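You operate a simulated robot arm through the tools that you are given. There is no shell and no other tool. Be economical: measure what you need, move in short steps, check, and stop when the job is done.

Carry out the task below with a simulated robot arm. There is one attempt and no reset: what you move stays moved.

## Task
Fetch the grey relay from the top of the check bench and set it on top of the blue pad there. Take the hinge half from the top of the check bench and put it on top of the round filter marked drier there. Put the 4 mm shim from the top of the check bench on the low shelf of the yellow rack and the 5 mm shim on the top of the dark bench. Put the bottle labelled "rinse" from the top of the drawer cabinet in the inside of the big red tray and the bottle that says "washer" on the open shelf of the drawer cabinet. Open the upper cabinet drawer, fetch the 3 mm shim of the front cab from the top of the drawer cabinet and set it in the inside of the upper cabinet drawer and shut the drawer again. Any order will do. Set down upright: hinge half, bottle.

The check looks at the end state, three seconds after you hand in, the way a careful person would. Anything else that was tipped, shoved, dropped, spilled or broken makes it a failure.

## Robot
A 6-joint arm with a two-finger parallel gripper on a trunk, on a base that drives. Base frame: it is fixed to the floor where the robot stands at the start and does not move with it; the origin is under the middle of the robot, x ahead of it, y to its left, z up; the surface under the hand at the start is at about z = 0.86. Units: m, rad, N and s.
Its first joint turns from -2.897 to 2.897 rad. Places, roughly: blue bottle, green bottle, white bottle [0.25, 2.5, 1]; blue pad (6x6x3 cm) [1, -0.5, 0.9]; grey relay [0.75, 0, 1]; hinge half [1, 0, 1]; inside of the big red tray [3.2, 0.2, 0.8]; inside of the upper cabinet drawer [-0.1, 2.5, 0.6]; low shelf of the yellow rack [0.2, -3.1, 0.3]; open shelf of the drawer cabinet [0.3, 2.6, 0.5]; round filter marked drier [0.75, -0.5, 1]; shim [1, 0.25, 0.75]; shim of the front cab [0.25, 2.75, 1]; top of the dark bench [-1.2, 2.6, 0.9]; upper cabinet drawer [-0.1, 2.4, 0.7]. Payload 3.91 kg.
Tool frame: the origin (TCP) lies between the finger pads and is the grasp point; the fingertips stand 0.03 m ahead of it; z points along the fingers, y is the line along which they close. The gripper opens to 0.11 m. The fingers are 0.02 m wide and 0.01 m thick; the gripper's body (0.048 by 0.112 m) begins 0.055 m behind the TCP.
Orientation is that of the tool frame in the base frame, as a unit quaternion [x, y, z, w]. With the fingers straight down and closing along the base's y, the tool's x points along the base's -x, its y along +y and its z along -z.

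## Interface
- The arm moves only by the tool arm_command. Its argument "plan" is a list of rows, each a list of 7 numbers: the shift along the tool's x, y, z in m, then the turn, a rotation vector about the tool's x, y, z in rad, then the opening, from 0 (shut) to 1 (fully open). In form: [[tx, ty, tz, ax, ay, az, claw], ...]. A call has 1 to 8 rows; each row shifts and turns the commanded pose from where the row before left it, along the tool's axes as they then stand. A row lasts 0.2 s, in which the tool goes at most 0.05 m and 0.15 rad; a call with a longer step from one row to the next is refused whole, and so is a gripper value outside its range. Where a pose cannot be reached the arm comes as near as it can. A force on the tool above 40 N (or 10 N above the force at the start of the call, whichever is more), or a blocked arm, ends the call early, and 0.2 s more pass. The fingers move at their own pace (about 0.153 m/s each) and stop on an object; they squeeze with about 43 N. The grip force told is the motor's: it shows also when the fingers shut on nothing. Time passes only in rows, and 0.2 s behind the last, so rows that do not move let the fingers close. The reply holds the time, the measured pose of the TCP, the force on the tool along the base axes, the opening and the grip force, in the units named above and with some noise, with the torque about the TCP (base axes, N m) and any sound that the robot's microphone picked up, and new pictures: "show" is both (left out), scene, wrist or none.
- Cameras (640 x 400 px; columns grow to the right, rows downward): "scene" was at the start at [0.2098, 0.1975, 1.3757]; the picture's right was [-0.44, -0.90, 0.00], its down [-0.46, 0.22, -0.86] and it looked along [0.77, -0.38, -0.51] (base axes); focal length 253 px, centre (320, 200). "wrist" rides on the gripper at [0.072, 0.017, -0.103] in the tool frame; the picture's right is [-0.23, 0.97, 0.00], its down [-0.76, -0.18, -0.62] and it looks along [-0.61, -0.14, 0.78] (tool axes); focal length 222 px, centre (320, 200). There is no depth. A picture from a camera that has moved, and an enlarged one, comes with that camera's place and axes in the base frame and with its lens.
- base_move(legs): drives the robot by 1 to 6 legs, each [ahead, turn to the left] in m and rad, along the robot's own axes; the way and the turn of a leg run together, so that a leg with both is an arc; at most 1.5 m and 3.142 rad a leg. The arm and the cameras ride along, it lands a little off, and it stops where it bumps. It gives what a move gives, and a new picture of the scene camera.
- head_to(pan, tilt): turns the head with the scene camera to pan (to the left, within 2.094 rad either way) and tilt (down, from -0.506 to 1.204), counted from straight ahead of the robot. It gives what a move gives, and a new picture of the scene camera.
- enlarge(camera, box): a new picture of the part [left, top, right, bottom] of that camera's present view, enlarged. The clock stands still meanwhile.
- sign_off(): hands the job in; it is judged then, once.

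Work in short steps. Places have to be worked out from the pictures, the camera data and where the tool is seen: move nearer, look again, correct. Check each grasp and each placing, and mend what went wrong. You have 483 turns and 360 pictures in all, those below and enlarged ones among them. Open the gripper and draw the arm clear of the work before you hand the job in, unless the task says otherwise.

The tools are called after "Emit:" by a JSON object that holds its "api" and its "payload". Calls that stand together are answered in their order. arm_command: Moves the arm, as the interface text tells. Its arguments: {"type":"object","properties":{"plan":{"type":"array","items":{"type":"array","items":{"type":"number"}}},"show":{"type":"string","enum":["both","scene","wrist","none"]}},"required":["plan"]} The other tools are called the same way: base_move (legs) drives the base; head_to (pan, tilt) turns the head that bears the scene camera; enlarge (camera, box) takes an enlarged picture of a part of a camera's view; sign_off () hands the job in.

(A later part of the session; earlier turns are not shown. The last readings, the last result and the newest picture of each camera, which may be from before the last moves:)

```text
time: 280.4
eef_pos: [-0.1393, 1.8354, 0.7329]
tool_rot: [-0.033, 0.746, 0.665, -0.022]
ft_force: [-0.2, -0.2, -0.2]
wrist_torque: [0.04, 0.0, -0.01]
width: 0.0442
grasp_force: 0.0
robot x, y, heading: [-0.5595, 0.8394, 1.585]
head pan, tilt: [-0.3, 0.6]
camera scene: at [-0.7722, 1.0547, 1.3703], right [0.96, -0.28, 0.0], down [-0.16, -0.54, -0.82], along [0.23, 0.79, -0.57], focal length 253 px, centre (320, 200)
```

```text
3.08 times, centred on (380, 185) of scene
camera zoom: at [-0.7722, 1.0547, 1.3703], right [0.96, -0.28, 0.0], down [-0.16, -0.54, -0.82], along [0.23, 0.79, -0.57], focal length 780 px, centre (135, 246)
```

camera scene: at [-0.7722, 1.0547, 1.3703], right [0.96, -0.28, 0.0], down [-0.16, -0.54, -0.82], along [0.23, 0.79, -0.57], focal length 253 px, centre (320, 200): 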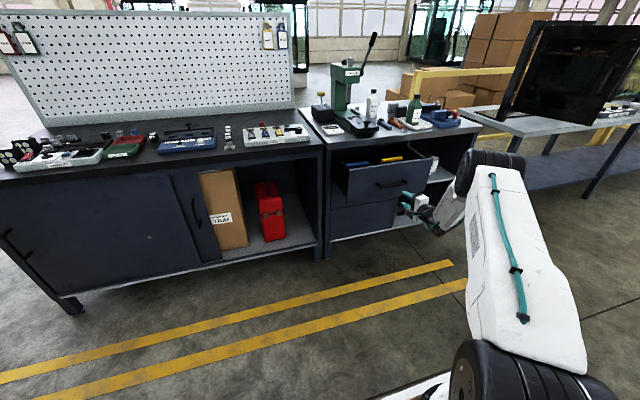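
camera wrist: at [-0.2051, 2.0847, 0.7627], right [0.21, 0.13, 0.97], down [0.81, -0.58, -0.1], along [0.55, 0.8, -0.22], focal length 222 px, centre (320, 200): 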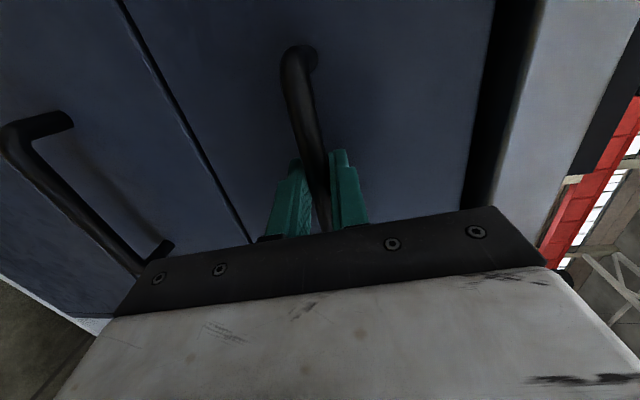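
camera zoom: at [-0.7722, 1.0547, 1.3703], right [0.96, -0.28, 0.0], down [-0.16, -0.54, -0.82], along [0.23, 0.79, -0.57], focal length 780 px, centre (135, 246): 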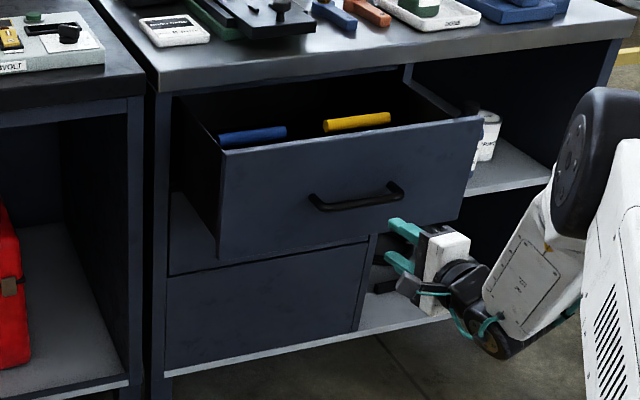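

Now raise the hand clear and restore the tool to straight down.

Emit:
{"api": "arm_command", "payload": {"plan": [[0, 0.045, -0.005, 0, 0, 0, 0.4], [0, 0.045, -0.005, 0, 0, 0, 0.4], [0, 0.045, -0.005, 0, 0, 0, 0.4], [0, 0.045, -0.005, 0, 0, 0, 0.4], [0, 0.04, -0.005, 0.14, 0, 0, 0.4], [0, 0.02, -0.02, 0.14, 0, 0, 0.4], [0, 0.02, -0.02, 0.14, 0, 0, 0.4]], "show": "none"}}

Emit:
{"api": "arm_command", "payload": {"plan": [[0, 0, 0, 0, 0, -0.145, 0.4], [0, 0, 0, 0, 0, -0.145, 0.4], [0, 0, 0, 0, 0, -0.145, 0.4], [0, 0, 0, 0, 0, -0.145, 0.4], [0, 0, 0, 0, 0, -0.145, 0.4], [0, 0, 0, 0, 0, -0.145, 0.4], [0, 0, 0, 0, 0, -0.145, 0.4], [0, 0, 0, 0, 0, -0.145, 0.4]], "show": "none"}}

Emit:
{"api": "arm_command", "payload": {"plan": [[0, 0, 0, 0, 0, -0.145, 0.4], [0, 0, 0, 0, 0.13, -0.145, 0.4], [0, 0, 0, 0, 0.13, -0.06, 0.4], [0, 0, 0, 0, 0.14, 0, 0.4], [0, 0, 0, 0, 0.14, 0, 0.4], [0, 0, 0, 0, 0.14, 0, 0.4], [0, 0, 0, 0, 0.14, 0, 0.4]], "show": "none"}}

```text
time: 282.0
eef_pos: [-0.1396, 1.8107, 1.0043]
tool_rot: [-0.035, 0.868, 0.494, -0.014]
ft_force: [0.5, 1.0, -0.6]
wrist_torque: [0.01, 0.0, -0.01]
width: 0.0438
grasp_force: 0.0
robot x, y, heading: [-0.5598, 0.841, 1.581]
head pan, tilt: [-0.3, 0.6]
```

```text
time: 283.8
eef_pos: [-0.1408, 1.8098, 1.007]
tool_rot: [-0.507, 0.706, 0.421, 0.259]
ft_force: [0.0, -0.4, -0.3]
wrist_torque: [-0.01, 0.02, -0.01]
width: 0.0442
grasp_force: 0.0
robot x, y, heading: [-0.558, 0.8439, 1.583]
head pan, tilt: [-0.3, 0.6]
```

```text
refused: row 2 steps farther than a row can; nothing moved
```

Emit:
{"api": "arm_command", "payload": {"plan": [[0, 0, 0, 0, 0, -0.145, 0.4], [0, 0, 0, 0, 0, -0.145, 0.4], [0, 0, 0, 0, 0, -0.061, 0.4], [0, 0, 0, 0, 0.145, 0, 0.4], [0, 0, 0, 0, 0.145, 0, 0.4], [0, 0, 0, 0, 0.145, 0, 0.4], [0, 0, 0, 0, 0.145, 0, 0.4], [0, 0, 0, 0, 0.145, 0, 0.4]], "show": "none"}}

Emit:
{"api": "arm_command", "payload": {"plan": [[0, 0, 0, 0, 0.145, 0, 0.4], [0, 0, 0, 0, 0.14, 0, 0.4], [0, 0, 0, 0, 0, 0, 0.4]], "show": "wrist"}}

```text
time: 285.6
eef_pos: [-0.1409, 1.8092, 1.0059]
tool_rot: [0.712, -0.685, -0.124, -0.091]
ft_force: [0.2, -0.4, -0.3]
wrist_torque: [0.02, 0.03, -0.01]
width: 0.044
grasp_force: 0.1
robot x, y, heading: [-0.5608, 0.8406, 1.583]
head pan, tilt: [-0.3, 0.6]
```

```text
time: 286.4
eef_pos: [-0.1397, 1.811, 1.0052]
tool_rot: [0.722, -0.691, -0.022, 0.007]
ft_force: [-0.5, 0.4, 0.3]
wrist_torque: [0.0, -0.02, 0.02]
width: 0.0438
grasp_force: 0.1
robot x, y, heading: [-0.5536, 0.8395, 1.591]
head pan, tilt: [-0.3, 0.6]
camera wrist: at [-0.1491, 1.7359, 1.1072], right [-0.98, 0.18, 0.04], down [0.17, 0.76, 0.63], along [0.08, 0.63, -0.77], focal length 222 px, centre (320, 200)
```

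wrist: 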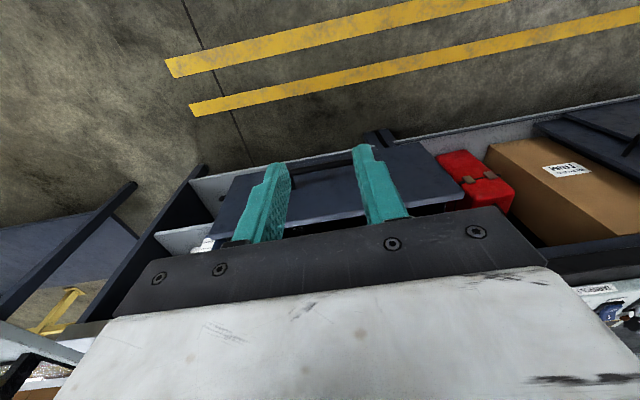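

Correct the small residual tilt and tuck the arm in front of the robot at z about 1.15.

Emit:
{"api": "arm_command", "payload": {"plan": [[0, 0, -0.03, 0.04, 0.022, 0, 0.4], [0.03, 0.03, -0.02, 0, 0, 0, 0.4], [0.03, 0.03, -0.02, 0, 0, 0, 0.4], [0.03, 0.03, -0.02, 0, 0, 0, 0.4], [0.03, 0.03, -0.02, 0, 0, 0, 0.4], [0.03, 0.03, -0.02, 0, 0, 0, 0.4], [0.03, 0.03, -0.01, 0, 0, 0, 0.4], [0.03, 0.03, 0, 0, 0, 0, 0.4]], "show": "none"}}

Emit:
{"api": "arm_command", "payload": {"plan": [[0.03, 0.035, 0, 0, 0, 0, 0.4], [0.03, 0.035, 0, 0, 0, 0, 0.4], [0.03, 0.035, 0, 0, 0, 0, 0.4], [0.02, 0.03, 0, 0, 0, 0, 0.4]], "show": "none"}}

Emit:
{"api": "base_move", "payload": {"legs": [[0.35, 0], [0, -1.575], [0.97, 0], [0, 1.571]]}}

```text
time: 288.2
eef_pos: [-0.3393, 1.5904, 1.1452]
tool_rot: [0.722, -0.692, -0.001, 0.0]
ft_force: [0.6, 0.6, -0.2]
wrist_torque: [-0.03, 0.02, 0.02]
width: 0.0442
grasp_force: 0.0
robot x, y, heading: [-0.5583, 0.8413, 1.581]
head pan, tilt: [-0.3, 0.6]
```

```text
time: 289.2
eef_pos: [-0.4688, 1.4756, 1.1446]
tool_rot: [0.723, -0.69, -0.001, -0.001]
ft_force: [-0.6, 1.5, -0.8]
wrist_torque: [0.0, 0.03, -0.01]
width: 0.044
grasp_force: 0.0
robot x, y, heading: [-0.5626, 0.8394, 1.589]
head pan, tilt: [-0.3, 0.6]
```

```text
time: 303.8
eef_pos: [0.5029, 1.8325, 1.1441]
tool_rot: [0.72, -0.694, -0.001, -0.001]
ft_force: [0.5, -0.7, -0.3]
wrist_torque: [0.01, -0.02, -0.03]
width: 0.044
grasp_force: 0.1
robot x, y, heading: [0.4065, 1.199, 1.575]
head pan, tilt: [-0.3, 0.6]
camera scene: at [0.1958, 1.4147, 1.3703], right [0.96, -0.29, 0.0], down [-0.16, -0.54, -0.83], along [0.24, 0.79, -0.56], focal length 253 px, centre (320, 200)
```

scene: 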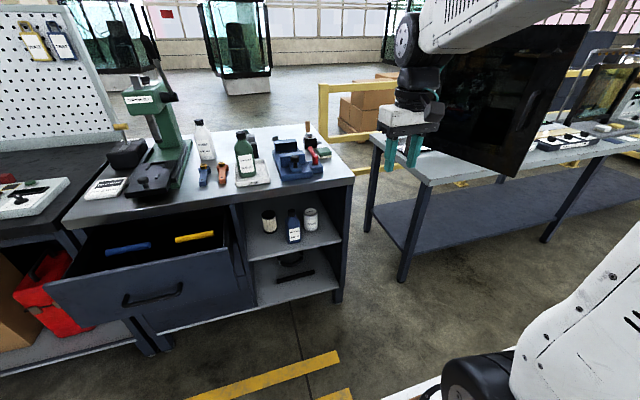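

Path beside the open drawer is clear by about 6 cm. Drive forward 0.53 m.

Emit:
{"api": "base_move", "payload": {"legs": [[0.53, -0.004]]}}

```text
time: 306.8
eef_pos: [0.5024, 2.3582, 1.1441]
tool_rot: [0.719, -0.695, -0.001, -0.001]
ft_force: [0.9, 0.1, -0.6]
wrist_torque: [-0.04, 0.02, -0.02]
width: 0.044
grasp_force: 0.1
robot x, y, heading: [0.4045, 1.7275, 1.578]
head pan, tilt: [-0.3, 0.6]
camera scene: at [0.1942, 1.9421, 1.3703], right [0.96, -0.29, 0.0], down [-0.17, -0.54, -0.83], along [0.24, 0.79, -0.57], focal length 253 px, centre (320, 200)
```

scene: 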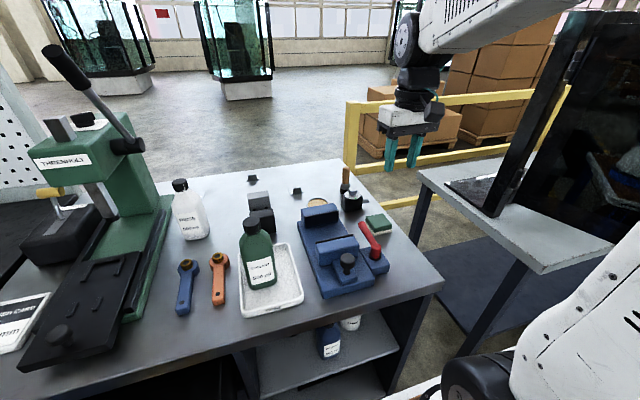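

Move the hand over toward the 3 mm shim at about [0.34,2.69].

Emit:
{"api": "arm_command", "payload": {"plan": [[-0.036, 0.022, 0, 0, 0, 0, 0.5], [-0.036, 0.022, 0, 0, 0, 0, 0.5], [-0.036, 0.022, 0, 0, 0, 0, 0.5], [-0.036, 0.022, 0, 0, 0, 0, 0.5], [-0.036, 0.022, 0.01, 0, 0, 0, 0.5], [-0.036, 0.022, 0.01, 0, 0, 0, 0.5], [-0.02, 0.018, 0.01, 0, 0, 0, 0.5]], "show": "wrist"}}

```text
time: 308.4
eef_pos: [0.3449, 2.5901, 1.1141]
tool_rot: [0.72, -0.694, -0.001, -0.002]
ft_force: [1.0, 0.0, 0.7]
wrist_torque: [-0.01, 0.01, 0.04]
width: 0.055
grasp_force: 0.0
robot x, y, heading: [0.4073, 1.7255, 1.574]
head pan, tilt: [-0.3, 0.6]
camera wrist: at [0.3309, 2.5166, 1.2184], right [-0.98, 0.19, 0.0], down [0.15, 0.77, 0.63], along [0.12, 0.61, -0.78], focal length 222 px, centre (320, 200)
```

wrist: 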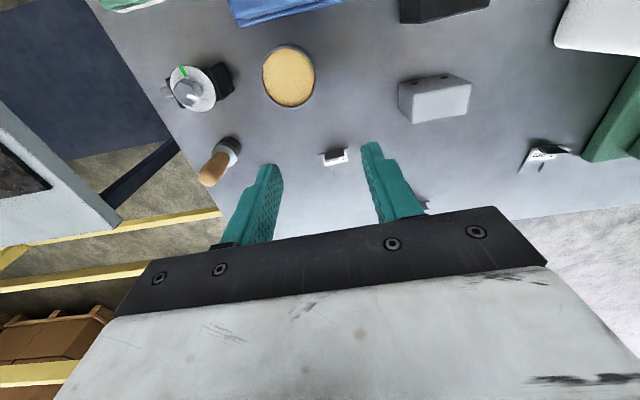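

Turn the tool 90° so that it closes along y.

Emit:
{"api": "arm_command", "payload": {"plan": [[0, 0, 0, 0, 0, 0.145, 0.5], [0, 0, 0, 0, 0, 0.145, 0.5], [0, 0, 0, 0, 0, 0.145, 0.5], [0, 0, 0, 0, 0, 0.145, 0.5], [0, 0, 0, 0, 0, 0.145, 0.5], [0, 0, 0, 0, 0, 0.145, 0.5], [0, 0, 0, 0, 0, 0.145, 0.5], [0, 0, 0, 0, 0, 0.145, 0.5]], "show": "none"}}

Emit:
{"api": "arm_command", "payload": {"plan": [[0, 0, 0, 0, 0, 0.145, 0.5], [0, 0, 0, 0, 0, 0.145, 0.5], [0, 0, 0, 0, 0, 0.105, 0.5], [0, 0.04, 0.025, 0, 0, 0, 0.5], [0, 0.03, 0.03, 0, 0, 0, 0.5], [0, 0, 0, 0, 0, 0, 0.5]], "show": "wrist"}}

```text
time: 310.2
eef_pos: [0.3438, 2.5895, 1.1155]
tool_rot: [-0.22, 0.976, 0.002, -0.001]
ft_force: [-0.5, -0.1, -0.5]
wrist_torque: [-0.02, 0.0, 0.02]
width: 0.0551
grasp_force: 0.0
robot x, y, heading: [0.4044, 1.725, 1.571]
head pan, tilt: [-0.3, 0.6]
```

```text
time: 311.6
eef_pos: [0.3411, 2.6592, 1.0601]
tool_rot: [-0.025, 1.0, 0.002, -0.001]
ft_force: [0.5, 0.9, 0.0]
wrist_torque: [0.02, 0.0, 0.01]
width: 0.0549
grasp_force: 0.1
robot x, y, heading: [0.4028, 1.7267, 1.575]
head pan, tilt: [-0.3, 0.6]
camera wrist: at [0.2689, 2.673, 1.1632], right [0.18, 0.98, 0.0], down [0.77, -0.14, 0.62], along [0.61, -0.11, -0.78], focal length 222 px, centre (320, 200)
```

wrist: 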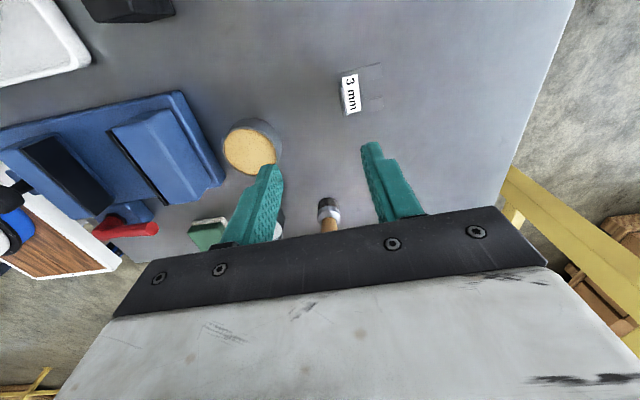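

Clearly "3 mm". Zoom to localise its tab.

Emit:
{"api": "enlarge", "payload": {"camera": "wrist", "box": [320, 50, 400, 130]}}

```text
5.00 times, centred on (360, 90) of wrist
camera zoom: at [0.2689, 2.673, 1.1632], right [0.18, 0.98, 0.0], down [0.77, -0.14, 0.62], along [0.61, -0.11, -0.78], focal length 1111 px, centre (120, 750)
```

zoom: 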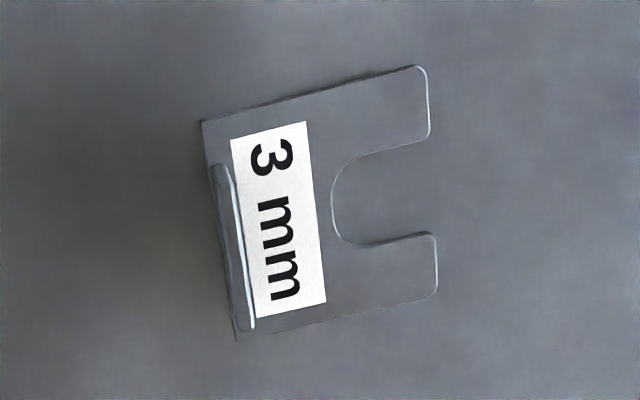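

Tab centre about [0.338,2.686], aligned with the tool. Move over and descend to z 0.918, then close.

Emit:
{"api": "arm_command", "payload": {"plan": [[0.0017, 0.027, 0.02, 0, 0, 0, 0.5], [0, 0, 0.04, 0, 0, 0, 0.5], [0, 0, 0.04, 0, 0, 0, 0.5], [0, 0, 0.03, 0, 0, 0, 0.5], [0, 0, 0.012, 0, 0, 0, 0.5], [0, 0, 0, 0, 0, 0, 0.2], [0, 0, 0, 0, 0, 0, 0], [0, 0, 0, 0, 0, 0, 0]], "show": "wrist"}}

```text
time: 313.4
eef_pos: [0.3388, 2.6876, 0.9187]
tool_rot: [-0.025, 1.0, 0.001, 0.0]
ft_force: [-0.2, 0.2, 0.2]
wrist_torque: [-0.04, 0.0, -0.01]
width: 0.0029
grasp_force: 42.5
robot x, y, heading: [0.4026, 1.73, 1.578]
head pan, tilt: [-0.3, 0.6]
camera wrist: at [0.2657, 2.7002, 1.0216], right [0.18, 0.98, 0.0], down [0.77, -0.14, 0.62], along [0.61, -0.11, -0.78], focal length 222 px, centre (320, 200)
```

wrist: 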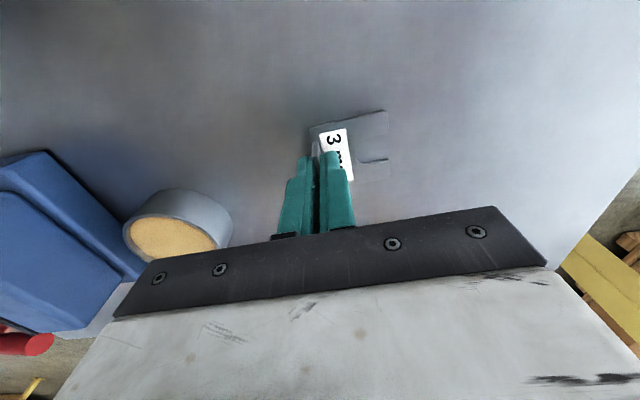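

Gripped (2.9 mm). Lift gently and retract.

Emit:
{"api": "arm_command", "payload": {"plan": [[0, 0, -0.01, 0, 0, 0, 0], [0, 0, -0.02, 0, 0, 0, 0], [0, 0, -0.035, 0, 0, 0, 0], [0, 0, -0.035, 0, 0, 0, 0], [0, 0, -0.035, 0, 0, 0, 0], [-0.01, 0, -0.035, 0, 0, 0, 0], [-0.01, -0.03, -0.035, 0, 0, 0, 0], [-0.01, -0.04, -0.02, 0, 0, 0, 0]], "show": "none"}}

Emit:
{"api": "arm_command", "payload": {"plan": [[-0.01, -0.04, 0, 0, 0, 0, 0], [-0.01, -0.04, 0, 0, 0, 0, 0], [-0.01, -0.04, 0, 0, 0, 0, 0], [0, -0.04, 0, 0, 0, 0, 0], [0, -0.04, 0, 0, 0, 0, 0]], "show": "both"}}

```text
time: 315.2
eef_pos: [0.373, 2.6171, 1.1429]
tool_rot: [-0.024, 1.0, 0.001, 0.0]
ft_force: [-0.2, 1.7, -1.2]
wrist_torque: [-0.05, -0.02, -0.02]
width: 0.0027
grasp_force: 42.8
robot x, y, heading: [0.4043, 1.7285, 1.576]
head pan, tilt: [-0.3, 0.6]
```

```text
time: 316.4
eef_pos: [0.4132, 2.418, 1.1429]
tool_rot: [-0.025, 1.0, 0.001, 0.001]
ft_force: [-0.3, 0.1, -1.4]
wrist_torque: [-0.01, 0.02, 0.0]
width: 0.003
grasp_force: 42.8
robot x, y, heading: [0.4074, 1.7236, 1.572]
head pan, tilt: [-0.3, 0.6]
camera scene: at [0.1941, 1.9427, 1.3702], right [0.96, -0.29, 0.0], down [-0.17, -0.54, -0.82], along [0.24, 0.79, -0.57], focal length 253 px, centre (320, 200)
camera wrist: at [0.3404, 2.4321, 1.2454], right [0.18, 0.98, 0.0], down [0.77, -0.14, 0.62], along [0.61, -0.11, -0.78], focal length 222 px, centre (320, 200)
```

scene: 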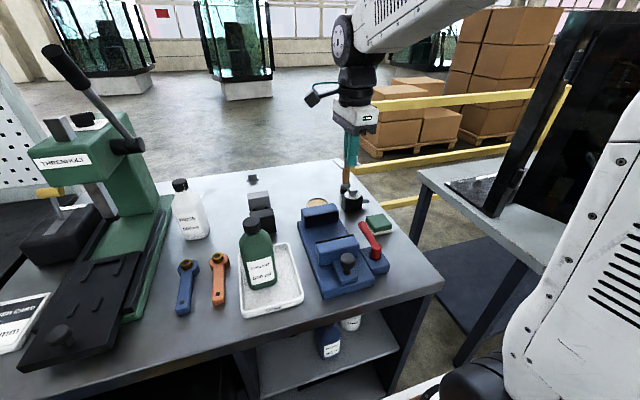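
wrist: 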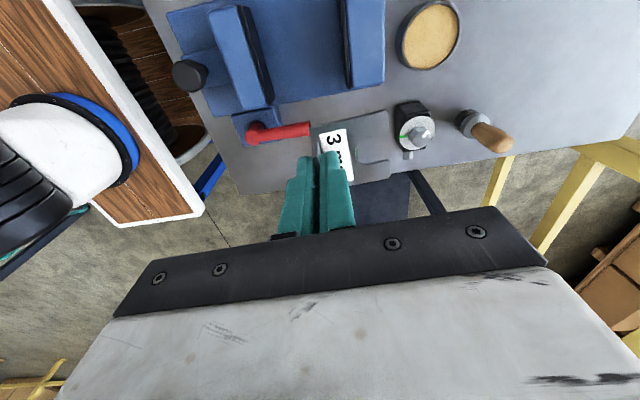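

Shim held. Back out 0.53 m and shift the base left to stand in front of the open drawer.

Emit:
{"api": "base_move", "payload": {"legs": [[-0.56, 0], [0, 1.571], [0.56, 0], [0, -1.571]]}}

Emit:
{"api": "head_to", "payload": {"pan": 0.0, "tilt": 0.7}}

```text
time: 330.1
eef_pos: [-0.1477, 1.8601, 1.1432]
tool_rot: [-0.023, 1.0, 0.001, -0.001]
ft_force: [-0.2, -0.6, -0.6]
wrist_torque: [-0.02, -0.02, -0.02]
width: 0.0029
grasp_force: 43.1
robot x, y, heading: [-0.1575, 1.1668, 1.571]
head pan, tilt: [-0.3, 0.6]
camera scene: at [-0.3688, 1.3841, 1.3703], right [0.95, -0.3, 0.0], down [-0.17, -0.54, -0.83], along [0.24, 0.79, -0.57], focal length 253 px, centre (320, 200)
```

scene: 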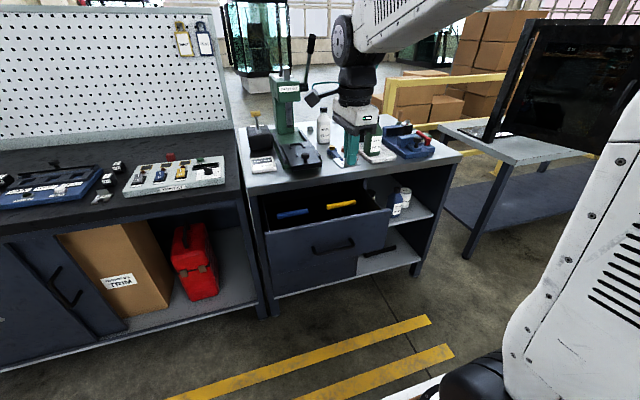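

```text
time: 330.9
eef_pos: [-0.1485, 1.8604, 1.1422]
tool_rot: [-0.023, 1.0, 0.002, 0.0]
ft_force: [-1.3, -0.6, -0.3]
wrist_torque: [0.0, -0.02, 0.04]
width: 0.003
grasp_force: 43.2
robot x, y, heading: [-0.1607, 1.1644, 1.565]
head pan, tilt: [0.0, 0.7]
camera scene: at [-0.3949, 1.3846, 1.3617], right [1.0, 0.0, 0.0], down [0.0, -0.64, -0.77], along [0.0, 0.77, -0.64], focal length 253 px, centre (320, 200)
```

scene: 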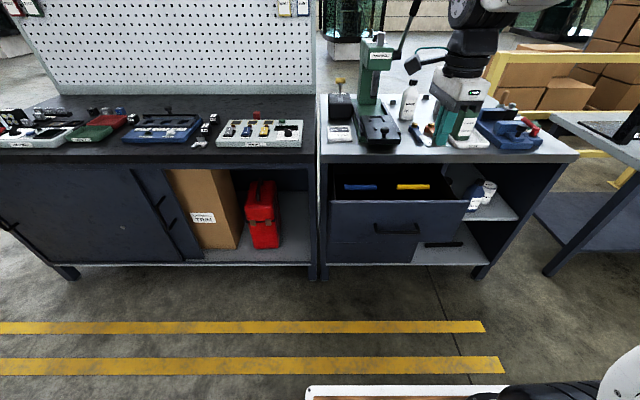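

Turn the tool back 90° (slimmer in y), then extend to hover over the drawer.

Emit:
{"api": "arm_command", "payload": {"plan": [[0, 0, 0, 0, 0, -0.145, 0], [0, 0, 0, 0, 0, -0.145, 0], [0, 0, 0, 0, 0, -0.145, 0], [0, 0, 0, 0, 0, -0.145, 0], [0, 0, 0, 0, 0, -0.145, 0], [0, 0, 0, 0, 0, -0.145, 0], [0, 0, 0, 0, 0, -0.145, 0], [0, 0, 0, 0, 0, -0.145, 0]], "show": "none"}}

Emit:
{"api": "arm_command", "payload": {"plan": [[0, 0, 0, 0, 0, -0.145, 0], [0, 0, 0, 0, 0, -0.145, 0], [0, 0, 0, 0, 0, -0.13, 0], [-0.04, 0, 0.025, 0, 0, 0, 0], [-0.04, 0, 0.025, 0, 0, 0, 0], [-0.04, 0, 0.025, 0, 0, 0, 0], [-0.04, 0, 0.025, 0, 0, 0, 0], [0, 0, 0, 0, 0, 0, 0]], "show": "wrist"}}

```text
time: 332.7
eef_pos: [-0.1482, 1.8597, 1.143]
tool_rot: [-0.568, 0.823, 0.001, 0.0]
ft_force: [0.0, 0.5, -0.6]
wrist_torque: [-0.04, -0.01, -0.02]
width: 0.0028
grasp_force: 42.6
robot x, y, heading: [-0.158, 1.1689, 1.566]
head pan, tilt: [0.0, 0.7]
```

```text
time: 334.5
eef_pos: [-0.158, 2.0205, 1.0453]
tool_rot: [0.727, -0.687, -0.001, -0.001]
ft_force: [-1.0, -0.2, -0.8]
wrist_torque: [0.01, -0.03, -0.01]
width: 0.0031
grasp_force: 43.4
robot x, y, heading: [-0.162, 1.1641, 1.57]
head pan, tilt: [0.0, 0.7]
camera wrist: at [-0.1702, 1.9469, 1.1468], right [-0.98, 0.17, 0.0], down [0.14, 0.77, 0.63], along [0.11, 0.62, -0.78], focal length 222 px, centre (320, 200)
```

wrist: 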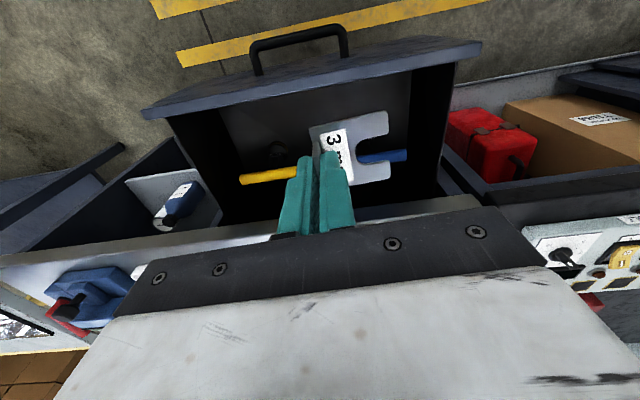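

Zoom into the drawer interior.

Emit:
{"api": "enlarge", "payload": {"camera": "wrist", "box": [140, 30, 490, 230]}}

Emit:
{"api": "enlarge", "payload": {"camera": "scene", "box": [310, 140, 490, 270]}}

```text
1.83 times, centred on (315, 130) of wrist
camera zoom: at [-0.1702, 1.9469, 1.1468], right [-0.98, 0.17, 0.0], down [0.14, 0.77, 0.63], along [0.11, 0.62, -0.78], focal length 406 px, centre (329, 328)
```

zoom: 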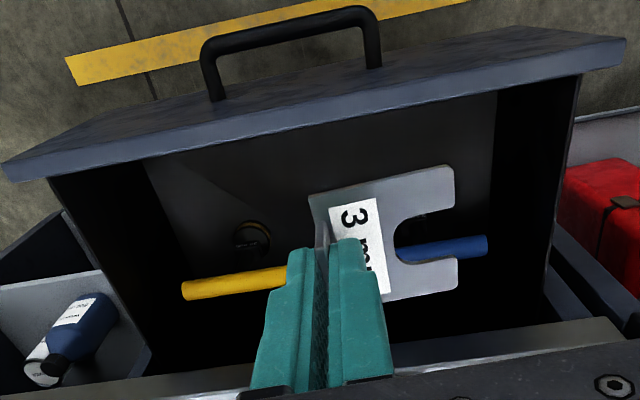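

```text
3.08 times, centred on (400, 205) of scene
camera zoom: at [-0.395, 1.3845, 1.3617], right [1.0, 0.0, 0.0], down [0.0, -0.64, -0.76], along [0.0, 0.76, -0.64], focal length 780 px, centre (74, 185)
```

zoom: 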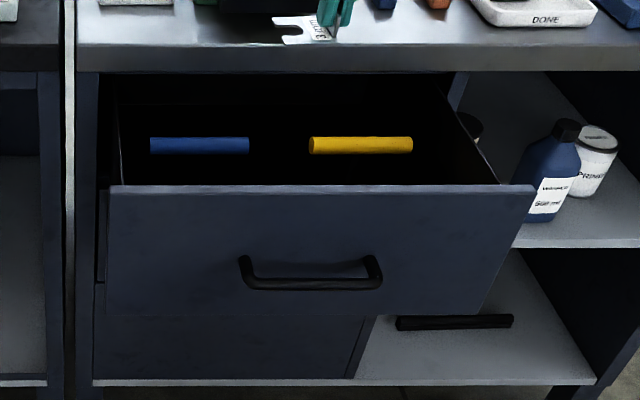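

The drawer has T-handled tools (handles at y about 2.167, z 0.77) but free floor in front of them. To keep the wrist camera off the drawer front, I turn the tool the other way 90° (camera to the side, shim plate toward the front), then position over the gap at [-0.136,2.09].

Emit:
{"api": "arm_command", "payload": {"plan": [[0, 0, 0, 0, 0, -0.145, 0], [0, 0, 0, 0, 0, -0.145, 0], [0, 0, 0, 0, 0, -0.145, 0], [0, 0, 0, 0, 0, -0.145, 0], [0, 0, 0, 0, 0, -0.145, 0], [0, 0, 0, 0, 0, -0.145, 0], [0, 0, 0, 0, 0, -0.145, 0], [0, 0, 0, 0, 0, -0.145, 0]], "show": "none"}}

Emit:
{"api": "arm_command", "payload": {"plan": [[0, 0, 0, 0, 0, -0.145, 0], [0, 0, 0, 0, 0, -0.145, 0], [0, 0, 0, 0, 0, -0.058, 0], [0.01, -0.034, 0.02, 0, 0, 0, 0], [0.011, -0.034, 0.02, 0, 0, 0, 0], [0, 0, 0.03, 0, 0, 0, 0], [0, 0, 0, 0, 0, 0, 0]], "show": "both"}}

```text
time: 336.3
eef_pos: [-0.1574, 2.0192, 1.0451]
tool_rot: [0.985, -0.175, 0.0, -0.002]
ft_force: [-0.1, -0.8, -1.2]
wrist_torque: [0.04, 0.0, -0.02]
width: 0.0027
grasp_force: 42.7
robot x, y, heading: [-0.1593, 1.17, 1.568]
head pan, tilt: [0.0, 0.7]
```

```text
time: 337.9
eef_pos: [-0.1357, 2.0879, 0.9739]
tool_rot: [1.0, -0.003, 0.0, 0.0]
ft_force: [0.0, -0.4, 0.1]
wrist_torque: [-0.01, 0.0, 0.01]
width: 0.0028
grasp_force: 43.2
robot x, y, heading: [-0.1574, 1.1674, 1.573]
head pan, tilt: [0.0, 0.7]
camera scene: at [-0.395, 1.3846, 1.3617], right [1.0, 0.0, 0.0], down [0.0, -0.64, -0.76], along [0.0, 0.76, -0.64], focal length 253 px, centre (320, 200)
camera wrist: at [-0.0625, 2.0708, 1.0767], right [-0.23, -0.97, 0.0], down [-0.76, 0.18, 0.62], along [-0.61, 0.15, -0.78], focal length 222 px, centre (320, 200)
```

scene: 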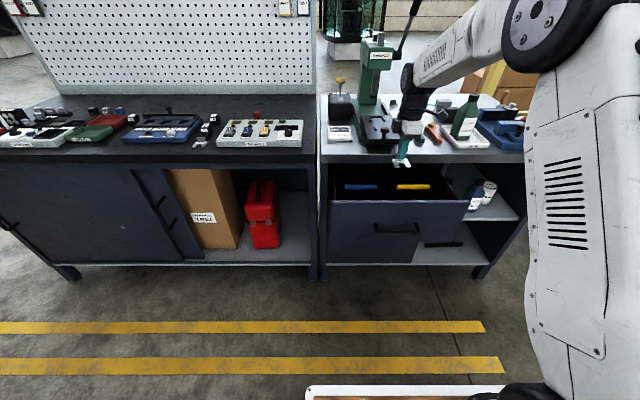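
wrist: 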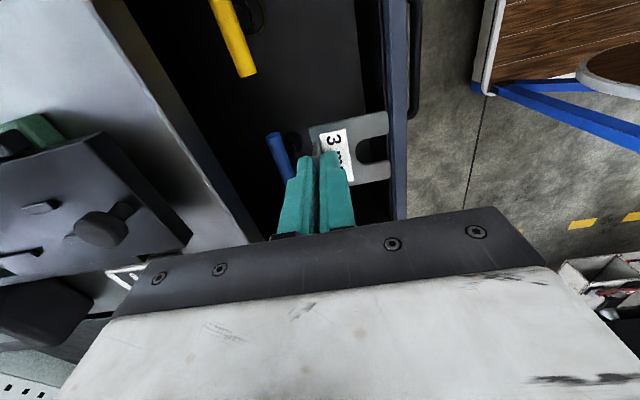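

All clearances look right (front panel inner face about y 2.02). Shift 6 mm back from the panel and descend toward the drawer.

Emit:
{"api": "arm_command", "payload": {"plan": [[0, -0.006, 0.03, 0, 0, 0, 0], [0, 0, 0.04, 0, 0, 0, 0], [0, 0, 0.04, 0, 0, 0, 0], [0, 0, 0.04, 0, 0, 0, 0], [0, 0, 0, 0, 0, 0, 0]], "show": "both"}}

Emit:
{"api": "enlarge", "payload": {"camera": "scene", "box": [320, 90, 480, 210]}}

```text
time: 339.1
eef_pos: [-0.137, 2.0957, 0.8231]
tool_rot: [1.0, -0.003, 0.0, -0.002]
ft_force: [0.4, 0.3, -0.5]
wrist_torque: [0.0, -0.02, 0.02]
width: 0.0029
grasp_force: 43.0
robot x, y, heading: [-0.1604, 1.1661, 1.567]
head pan, tilt: [0.0, 0.7]
camera scene: at [-0.395, 1.3846, 1.3617], right [1.0, 0.0, 0.0], down [0.0, -0.64, -0.76], along [0.0, 0.76, -0.64], focal length 253 px, centre (320, 200)
camera wrist: at [-0.063, 2.0782, 0.9264], right [-0.23, -0.97, 0.0], down [-0.76, 0.18, 0.62], along [-0.61, 0.15, -0.78], focal length 222 px, centre (320, 200)
```

scene: 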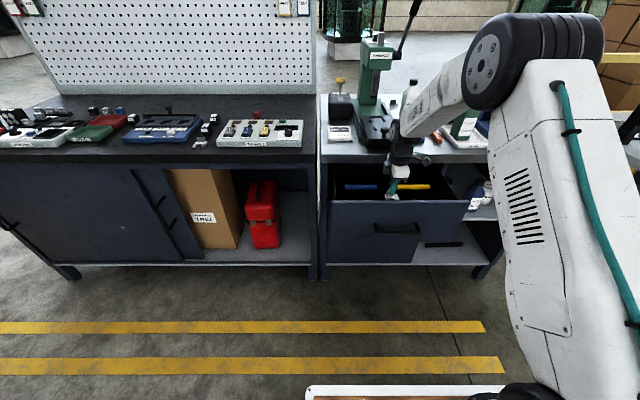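
wrist: 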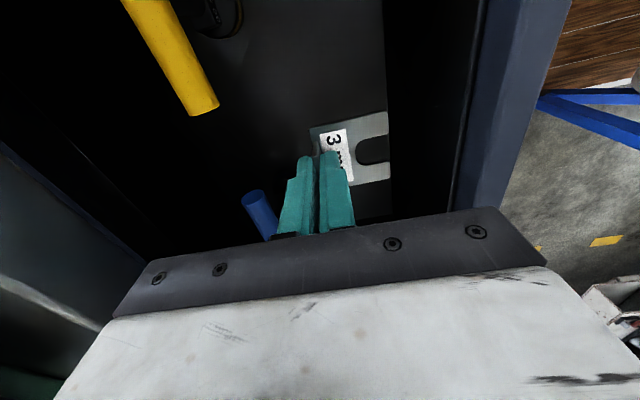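

```text
3.33 times, centred on (400, 150) of scene
camera zoom: at [-0.395, 1.3846, 1.3617], right [1.0, 0.0, 0.0], down [0.0, -0.64, -0.76], along [0.0, 0.76, -0.64], focal length 845 px, centre (53, 367)
```

zoom: 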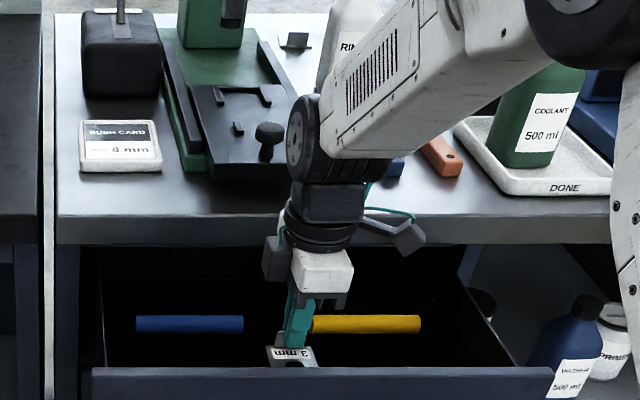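

Clear. Continue down in steps.

Emit:
{"api": "arm_command", "payload": {"plan": [[0, 0, 0.03, 0, 0, 0, 0], [0, 0, 0.03, 0, 0, 0, 0], [0, 0, 0.02, 0, 0, 0, 0], [0, 0, 0, 0, 0, 0, 0]], "show": "wrist"}}

Emit:
{"api": "enlarge", "payload": {"camera": "scene", "box": [320, 90, 480, 210]}}

```text
time: 340.1
eef_pos: [-0.1369, 2.0944, 0.7428]
tool_rot: [1.0, -0.003, 0.0, -0.001]
ft_force: [0.4, -0.1, -1.8]
wrist_torque: [-0.02, 0.01, 0.0]
width: 0.0028
grasp_force: 42.8
robot x, y, heading: [-0.163, 1.1675, 1.568]
head pan, tilt: [0.0, 0.7]
camera wrist: at [-0.0635, 2.078, 0.846], right [-0.23, -0.97, 0.0], down [-0.76, 0.18, 0.62], along [-0.61, 0.15, -0.78], focal length 222 px, centre (320, 200)
```

wrist: 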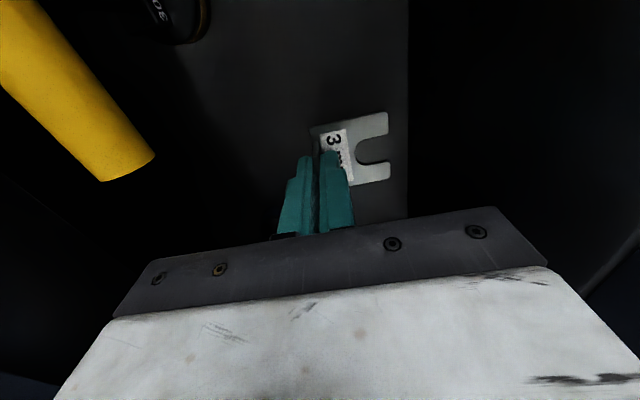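

```text
3.33 times, centred on (400, 150) of scene
camera zoom: at [-0.395, 1.3846, 1.3616], right [1.0, 0.0, 0.0], down [0.0, -0.64, -0.76], along [0.0, 0.76, -0.64], focal length 845 px, centre (53, 367)
```

zoom: 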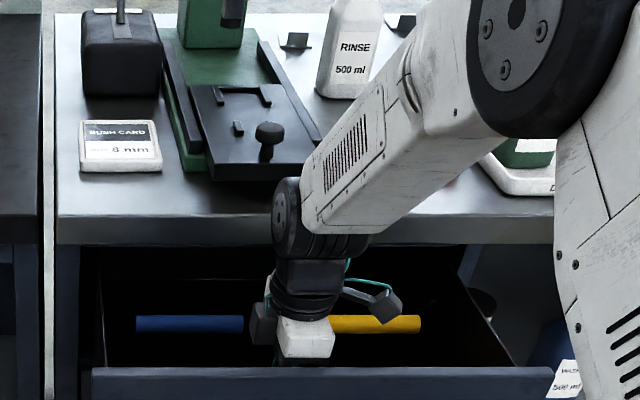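

Continue down gently; floor expected at TCP z about 0.69.

Emit:
{"api": "arm_command", "payload": {"plan": [[0, 0, 0.015, 0, 0, 0, 0], [0, 0, 0.015, 0, 0, 0, 0], [0, 0, 0, 0, 0, 0, 0]], "show": "none"}}

```text
time: 340.9
eef_pos: [-0.137, 2.0949, 0.7138]
tool_rot: [1.0, -0.004, -0.001, -0.002]
ft_force: [0.1, 0.0, -0.8]
wrist_torque: [0.03, 0.0, -0.01]
width: 0.0026
grasp_force: 43.0
robot x, y, heading: [-0.1568, 1.1673, 1.567]
head pan, tilt: [0.0, 0.7]
```

Emit:
{"api": "arm_command", "payload": {"plan": [[0, 0, 0.006, 0, 0, 0, 0], [0, 0, 0.006, 0, 0, 0, 0], [0, 0, 0, 0, 0, 0, 0]], "show": "wrist"}}

```text
time: 341.7
eef_pos: [-0.1368, 2.0953, 0.7019]
tool_rot: [1.0, -0.004, 0.0, -0.002]
ft_force: [0.6, 0.4, -0.6]
wrist_torque: [0.01, -0.03, 0.0]
width: 0.0028
grasp_force: 43.0
robot x, y, heading: [-0.1584, 1.1676, 1.572]
head pan, tilt: [0.0, 0.7]
camera wrist: at [-0.0633, 2.0779, 0.8044], right [-0.23, -0.97, 0.0], down [-0.76, 0.18, 0.62], along [-0.61, 0.15, -0.78], focal length 222 px, centre (320, 200)
```

wrist: 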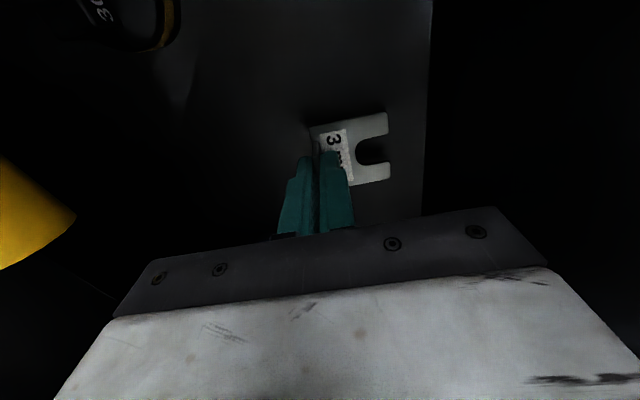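

Emit:
{"api": "arm_command", "payload": {"plan": [[0, 0, 0.005, 0, 0, 0, 0], [0, 0, 0, 0, 0, 0, 0]], "show": "none"}}

```text
time: 342.3
eef_pos: [-0.1348, 2.0945, 0.6963]
tool_rot: [1.0, -0.003, 0.0, -0.001]
ft_force: [-1.0, -0.4, -0.4]
wrist_torque: [0.01, -0.01, -0.02]
width: 0.0031
grasp_force: 42.8
robot x, y, heading: [-0.1623, 1.1689, 1.568]
head pan, tilt: [0.0, 0.7]
```

No contact yet; another 5 mm.

Emit:
{"api": "arm_command", "payload": {"plan": [[0, 0, 0.005, 0, 0, 0, 0], [0, 0, 0, 0, 0, 0, 0]], "show": "none"}}

```text
time: 342.9
eef_pos: [-0.1356, 2.0953, 0.6912]
tool_rot: [1.0, -0.004, 0.0, -0.001]
ft_force: [1.1, -0.8, -0.5]
wrist_torque: [-0.02, -0.04, -0.01]
width: 0.0026
grasp_force: 42.9
robot x, y, heading: [-0.1595, 1.166, 1.57]
head pan, tilt: [0.0, 0.7]
```

Emit:
{"api": "arm_command", "payload": {"plan": [[0, 0, 0.005, 0, 0, 0, 0], [0, 0, 0, 0, 0, 0, 0]], "show": "wrist"}}

```text
time: 343.5
eef_pos: [-0.1359, 2.0955, 0.687]
tool_rot: [1.0, -0.003, 0.001, -0.002]
ft_force: [-0.1, -0.3, 1.1]
wrist_torque: [-0.05, -0.03, -0.01]
width: 0.0029
grasp_force: 43.1
robot x, y, heading: [-0.1583, 1.1677, 1.571]
head pan, tilt: [0.0, 0.7]
camera wrist: at [-0.0632, 2.078, 0.7894], right [-0.23, -0.97, 0.0], down [-0.76, 0.18, 0.62], along [-0.61, 0.15, -0.78], focal length 222 px, centre (320, 200)
```

wrist: 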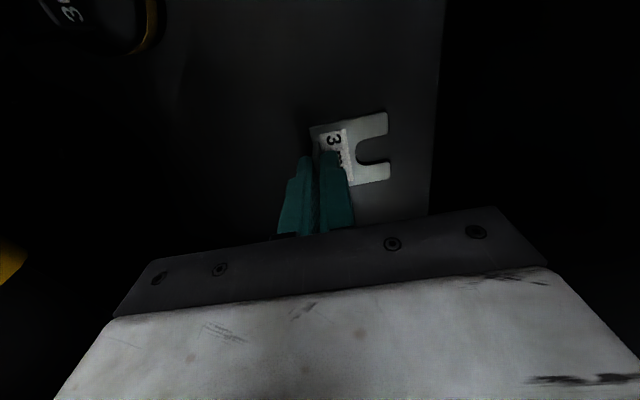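

Possibly just touching (+1 N). One more 2 mm.

Emit:
{"api": "arm_command", "payload": {"plan": [[0, 0, 0.002, 0, 0, 0, 0], [0, 0, 0, 0, 0, 0, 0]], "show": "none"}}

```text
time: 344.1
eef_pos: [-0.1362, 2.0956, 0.686]
tool_rot: [1.0, -0.003, 0.001, -0.003]
ft_force: [1.2, 1.0, 16.0]
wrist_torque: [-0.16, -0.08, -0.01]
width: 0.0032
grasp_force: 42.6
robot x, y, heading: [-0.1607, 1.167, 1.569]
head pan, tilt: [0.0, 0.7]
```

Contact (16 N). Open slightly and rise straight up out of the drawer.

Emit:
{"api": "arm_command", "payload": {"plan": [[0, 0, 0, 0, 0, 0, 0.12], [0, 0, 0, 0, 0, 0, 0.2], [0, 0, -0.02, 0, 0, 0, 0.2], [0, 0, -0.04, 0, 0, 0, 0.2], [0, 0, -0.045, 0, 0, 0, 0.2], [0, 0, -0.045, 0, 0, 0, 0.2], [0, 0, -0.045, 0, 0, 0, 0.2], [0, 0, -0.045, 0, 0, 0, 0.2]], "show": "wrist"}}

```text
time: 345.9
eef_pos: [-0.1345, 2.0946, 0.9226]
tool_rot: [1.0, -0.003, 0.0, -0.001]
ft_force: [-0.6, -0.7, -1.0]
wrist_torque: [-0.05, -0.01, 0.0]
width: 0.0219
grasp_force: 0.0
robot x, y, heading: [-0.1598, 1.1699, 1.571]
head pan, tilt: [0.0, 0.7]
camera wrist: at [-0.0622, 2.0772, 1.025], right [-0.23, -0.97, 0.0], down [-0.76, 0.18, 0.62], along [-0.61, 0.15, -0.78], focal length 222 px, centre (320, 200)
```

wrist: 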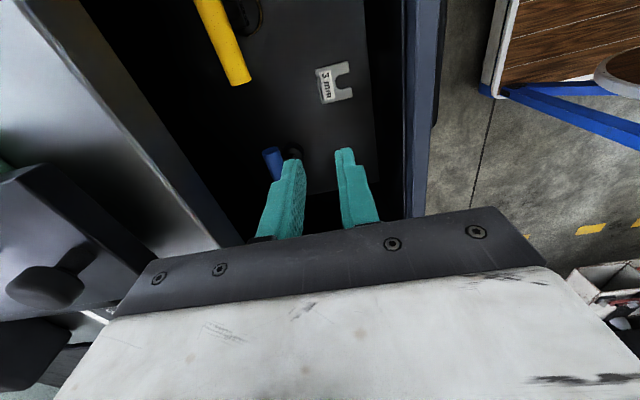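

Shim lies flat in the drawer. Now rise, turn the tool back to the default, back the base off, then push the drawer shut with closed fingers.

Emit:
{"api": "arm_command", "payload": {"plan": [[0, 0, -0.03, 0, 0, 0.145, 0], [0, 0, -0.03, 0, 0, 0.145, 0], [0, 0, -0.03, 0, 0, 0.145, 0], [0, 0, 0, 0, 0, 0.145, 0], [0, 0, 0, 0, 0, 0.145, 0], [0, 0, 0, 0, 0, 0.145, 0], [0, 0, 0, 0, 0, 0.145, 0], [0, 0, 0, 0, 0, 0.145, 0]], "show": "none"}}

Emit:
{"api": "arm_command", "payload": {"plan": [[0, 0, 0, 0, 0, 0.145, 0], [0, 0, 0, 0, 0, 0.145, 0], [0, 0, 0, 0, 0, 0.12, 0], [0, 0, 0, 0, 0, 0, 0]], "show": "wrist"}}

Emit:
{"api": "base_move", "payload": {"legs": [[-0.25, 0]]}}

```text
time: 347.7
eef_pos: [-0.1366, 2.0931, 1.0137]
tool_rot: [0.834, -0.552, -0.001, -0.001]
ft_force: [0.2, -0.5, 0.0]
wrist_torque: [-0.02, 0.04, -0.01]
width: 0.0002
grasp_force: 37.6
robot x, y, heading: [-0.1596, 1.1673, 1.568]
head pan, tilt: [0.0, 0.7]
```

```text
time: 348.7
eef_pos: [-0.1354, 2.0949, 1.0136]
tool_rot: [-0.705, 0.709, 0.001, 0.002]
ft_force: [-0.2, 0.6, -0.5]
wrist_torque: [0.01, 0.0, -0.02]
width: 0.0
grasp_force: 37.2
robot x, y, heading: [-0.1572, 1.1677, 1.568]
head pan, tilt: [0.0, 0.7]
camera wrist: at [-0.1527, 2.0216, 1.1171], right [-0.97, 0.23, 0.0], down [0.18, 0.76, 0.63], along [0.15, 0.61, -0.78], focal length 222 px, centre (320, 200)
```

wrist: 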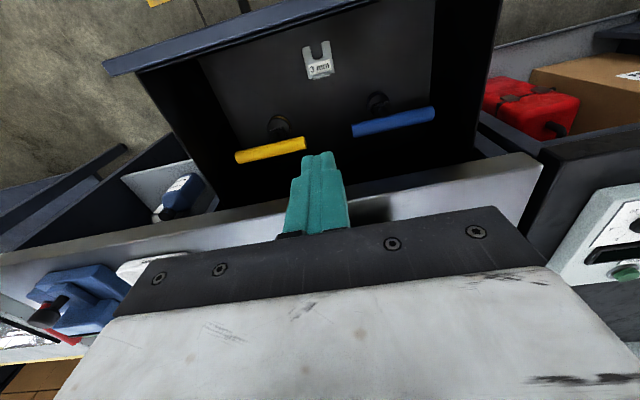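

```text
time: 350.5
eef_pos: [-0.1364, 1.8426, 1.013]
tool_rot: [-0.704, 0.71, 0.001, 0.002]
ft_force: [0.0, 0.6, -0.7]
wrist_torque: [0.0, 0.0, 0.05]
width: 0.0
grasp_force: 37.8
robot x, y, heading: [-0.1599, 0.9167, 1.57]
head pan, tilt: [0.0, 0.7]
camera scene: at [-0.3952, 1.1324, 1.3617], right [1.0, 0.0, 0.0], down [0.0, -0.64, -0.76], along [0.0, 0.76, -0.64], focal length 253 px, centre (320, 200)
```

scene: 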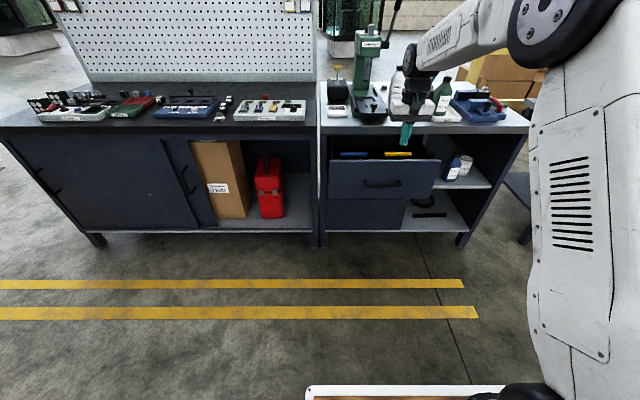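

Pitch the tool 0.6 rad, shift to x about 0.01 (right of the handle), and lower in front of the drawer front.

Emit:
{"api": "arm_command", "payload": {"plan": [[0, -0.0365, 0, 0, -0.15, 0, 0], [0, -0.0365, 0, 0, -0.15, 0, 0], [0, -0.0365, 0, 0, -0.15, 0, 0], [0, -0.0365, 0, 0, -0.15, 0, 0], [0.0124, 0, 0.0434, 0, 0, 0, 0], [0.0124, 0, 0.0434, 0, 0, 0, 0], [0.0124, 0, 0.0434, 0, 0, 0, 0], [0.0124, 0, 0.0434, 0, 0, 0, 0]], "show": "none"}}

Emit:
{"api": "arm_command", "payload": {"plan": [[0.0124, 0, 0.0434, 0, 0, 0, 0], [0.0124, 0, 0.0434, 0, 0, 0, 0], [0.0124, 0, 0.0434, 0, 0, 0, 0], [0, 0, 0, 0, 0, 0, 0]], "show": "both"}}

```text
time: 352.3
eef_pos: [0.0094, 1.897, 0.8449]
tool_rot: [-0.673, 0.677, 0.21, 0.212]
ft_force: [-0.3, 0.2, 0.3]
wrist_torque: [0.0, 0.0, 0.01]
width: 0.0
grasp_force: 37.8
robot x, y, heading: [-0.1589, 0.916, 1.57]
head pan, tilt: [0.0, 0.7]
```

```text
time: 353.3
eef_pos: [0.01, 1.9405, 0.7161]
tool_rot: [-0.673, 0.678, 0.209, 0.211]
ft_force: [-0.1, -0.2, -0.2]
wrist_torque: [0.0, -0.03, 0.02]
width: 0.0
grasp_force: 37.8
robot x, y, heading: [-0.1592, 0.9138, 1.565]
head pan, tilt: [0.0, 0.7]
camera scene: at [-0.3952, 1.1324, 1.3617], right [1.0, 0.0, 0.0], down [0.0, -0.64, -0.76], along [0.0, 0.76, -0.64], focal length 253 px, centre (320, 200)
camera wrist: at [-0.0072, 1.8231, 0.759], right [-0.97, 0.19, 0.13], down [0.18, 0.27, 0.95], along [0.15, 0.94, -0.3], focal length 222 px, centre (320, 200)
```

scene: 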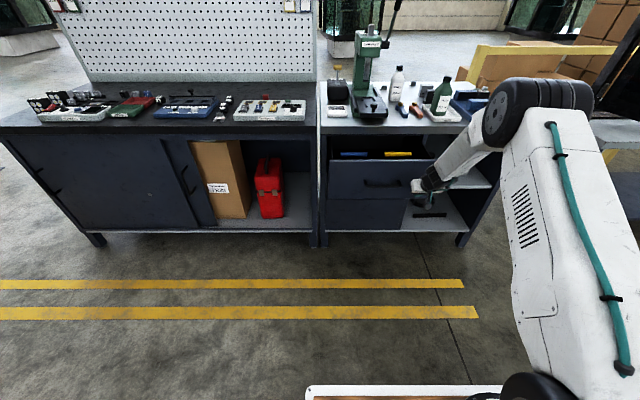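
wrist: 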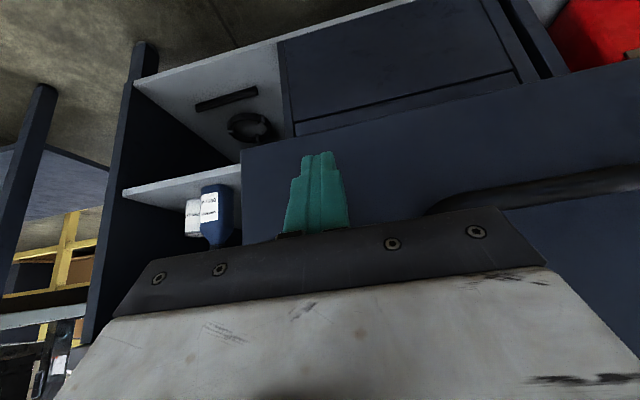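

Fingertips are in front of the drawer panel, right of the handle. Push by driving forward 0.24 m.

Emit:
{"api": "base_move", "payload": {"legs": [[0.24, 0.003]]}}

Emit:
{"api": "enlarge", "payload": {"camera": "scene", "box": [310, 110, 500, 250]}}

```text
time: 355.1
eef_pos: [0.0075, 2.1813, 0.7147]
tool_rot: [-0.673, 0.677, 0.209, 0.211]
ft_force: [0.2, -0.4, 0.8]
wrist_torque: [-0.03, 0.05, -0.01]
width: 0.0
grasp_force: 37.8
robot x, y, heading: [-0.1578, 1.1553, 1.575]
head pan, tilt: [0.0, 0.7]
camera scene: at [-0.3953, 1.3725, 1.3617], right [1.0, 0.0, 0.0], down [0.0, -0.64, -0.76], along [0.0, 0.76, -0.64], focal length 253 px, centre (320, 200)
```

scene: 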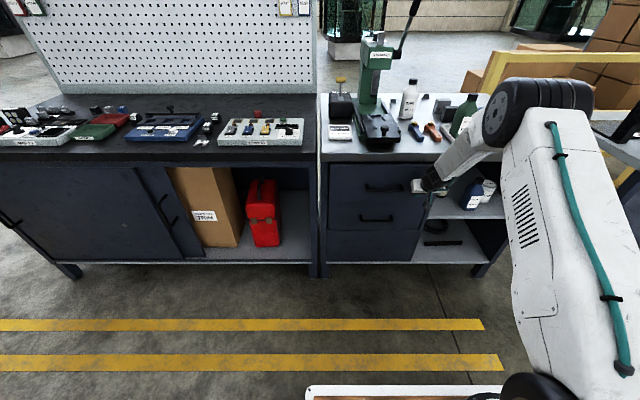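

```text
2.86 times, centred on (405, 180) of scene
camera zoom: at [-0.3953, 1.3725, 1.3617], right [1.0, 0.0, 0.0], down [0.0, -0.64, -0.76], along [0.0, 0.76, -0.64], focal length 724 px, centre (77, 257)
```

zoom: 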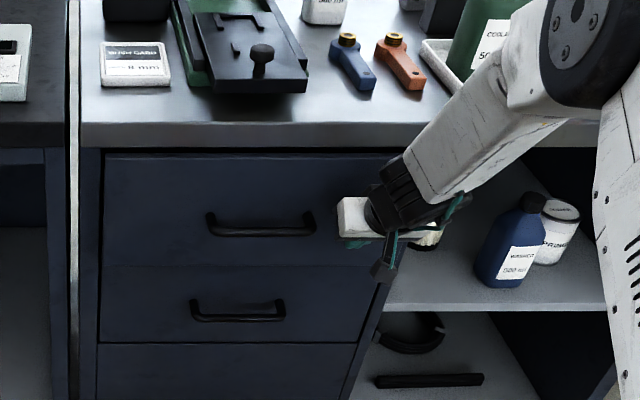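

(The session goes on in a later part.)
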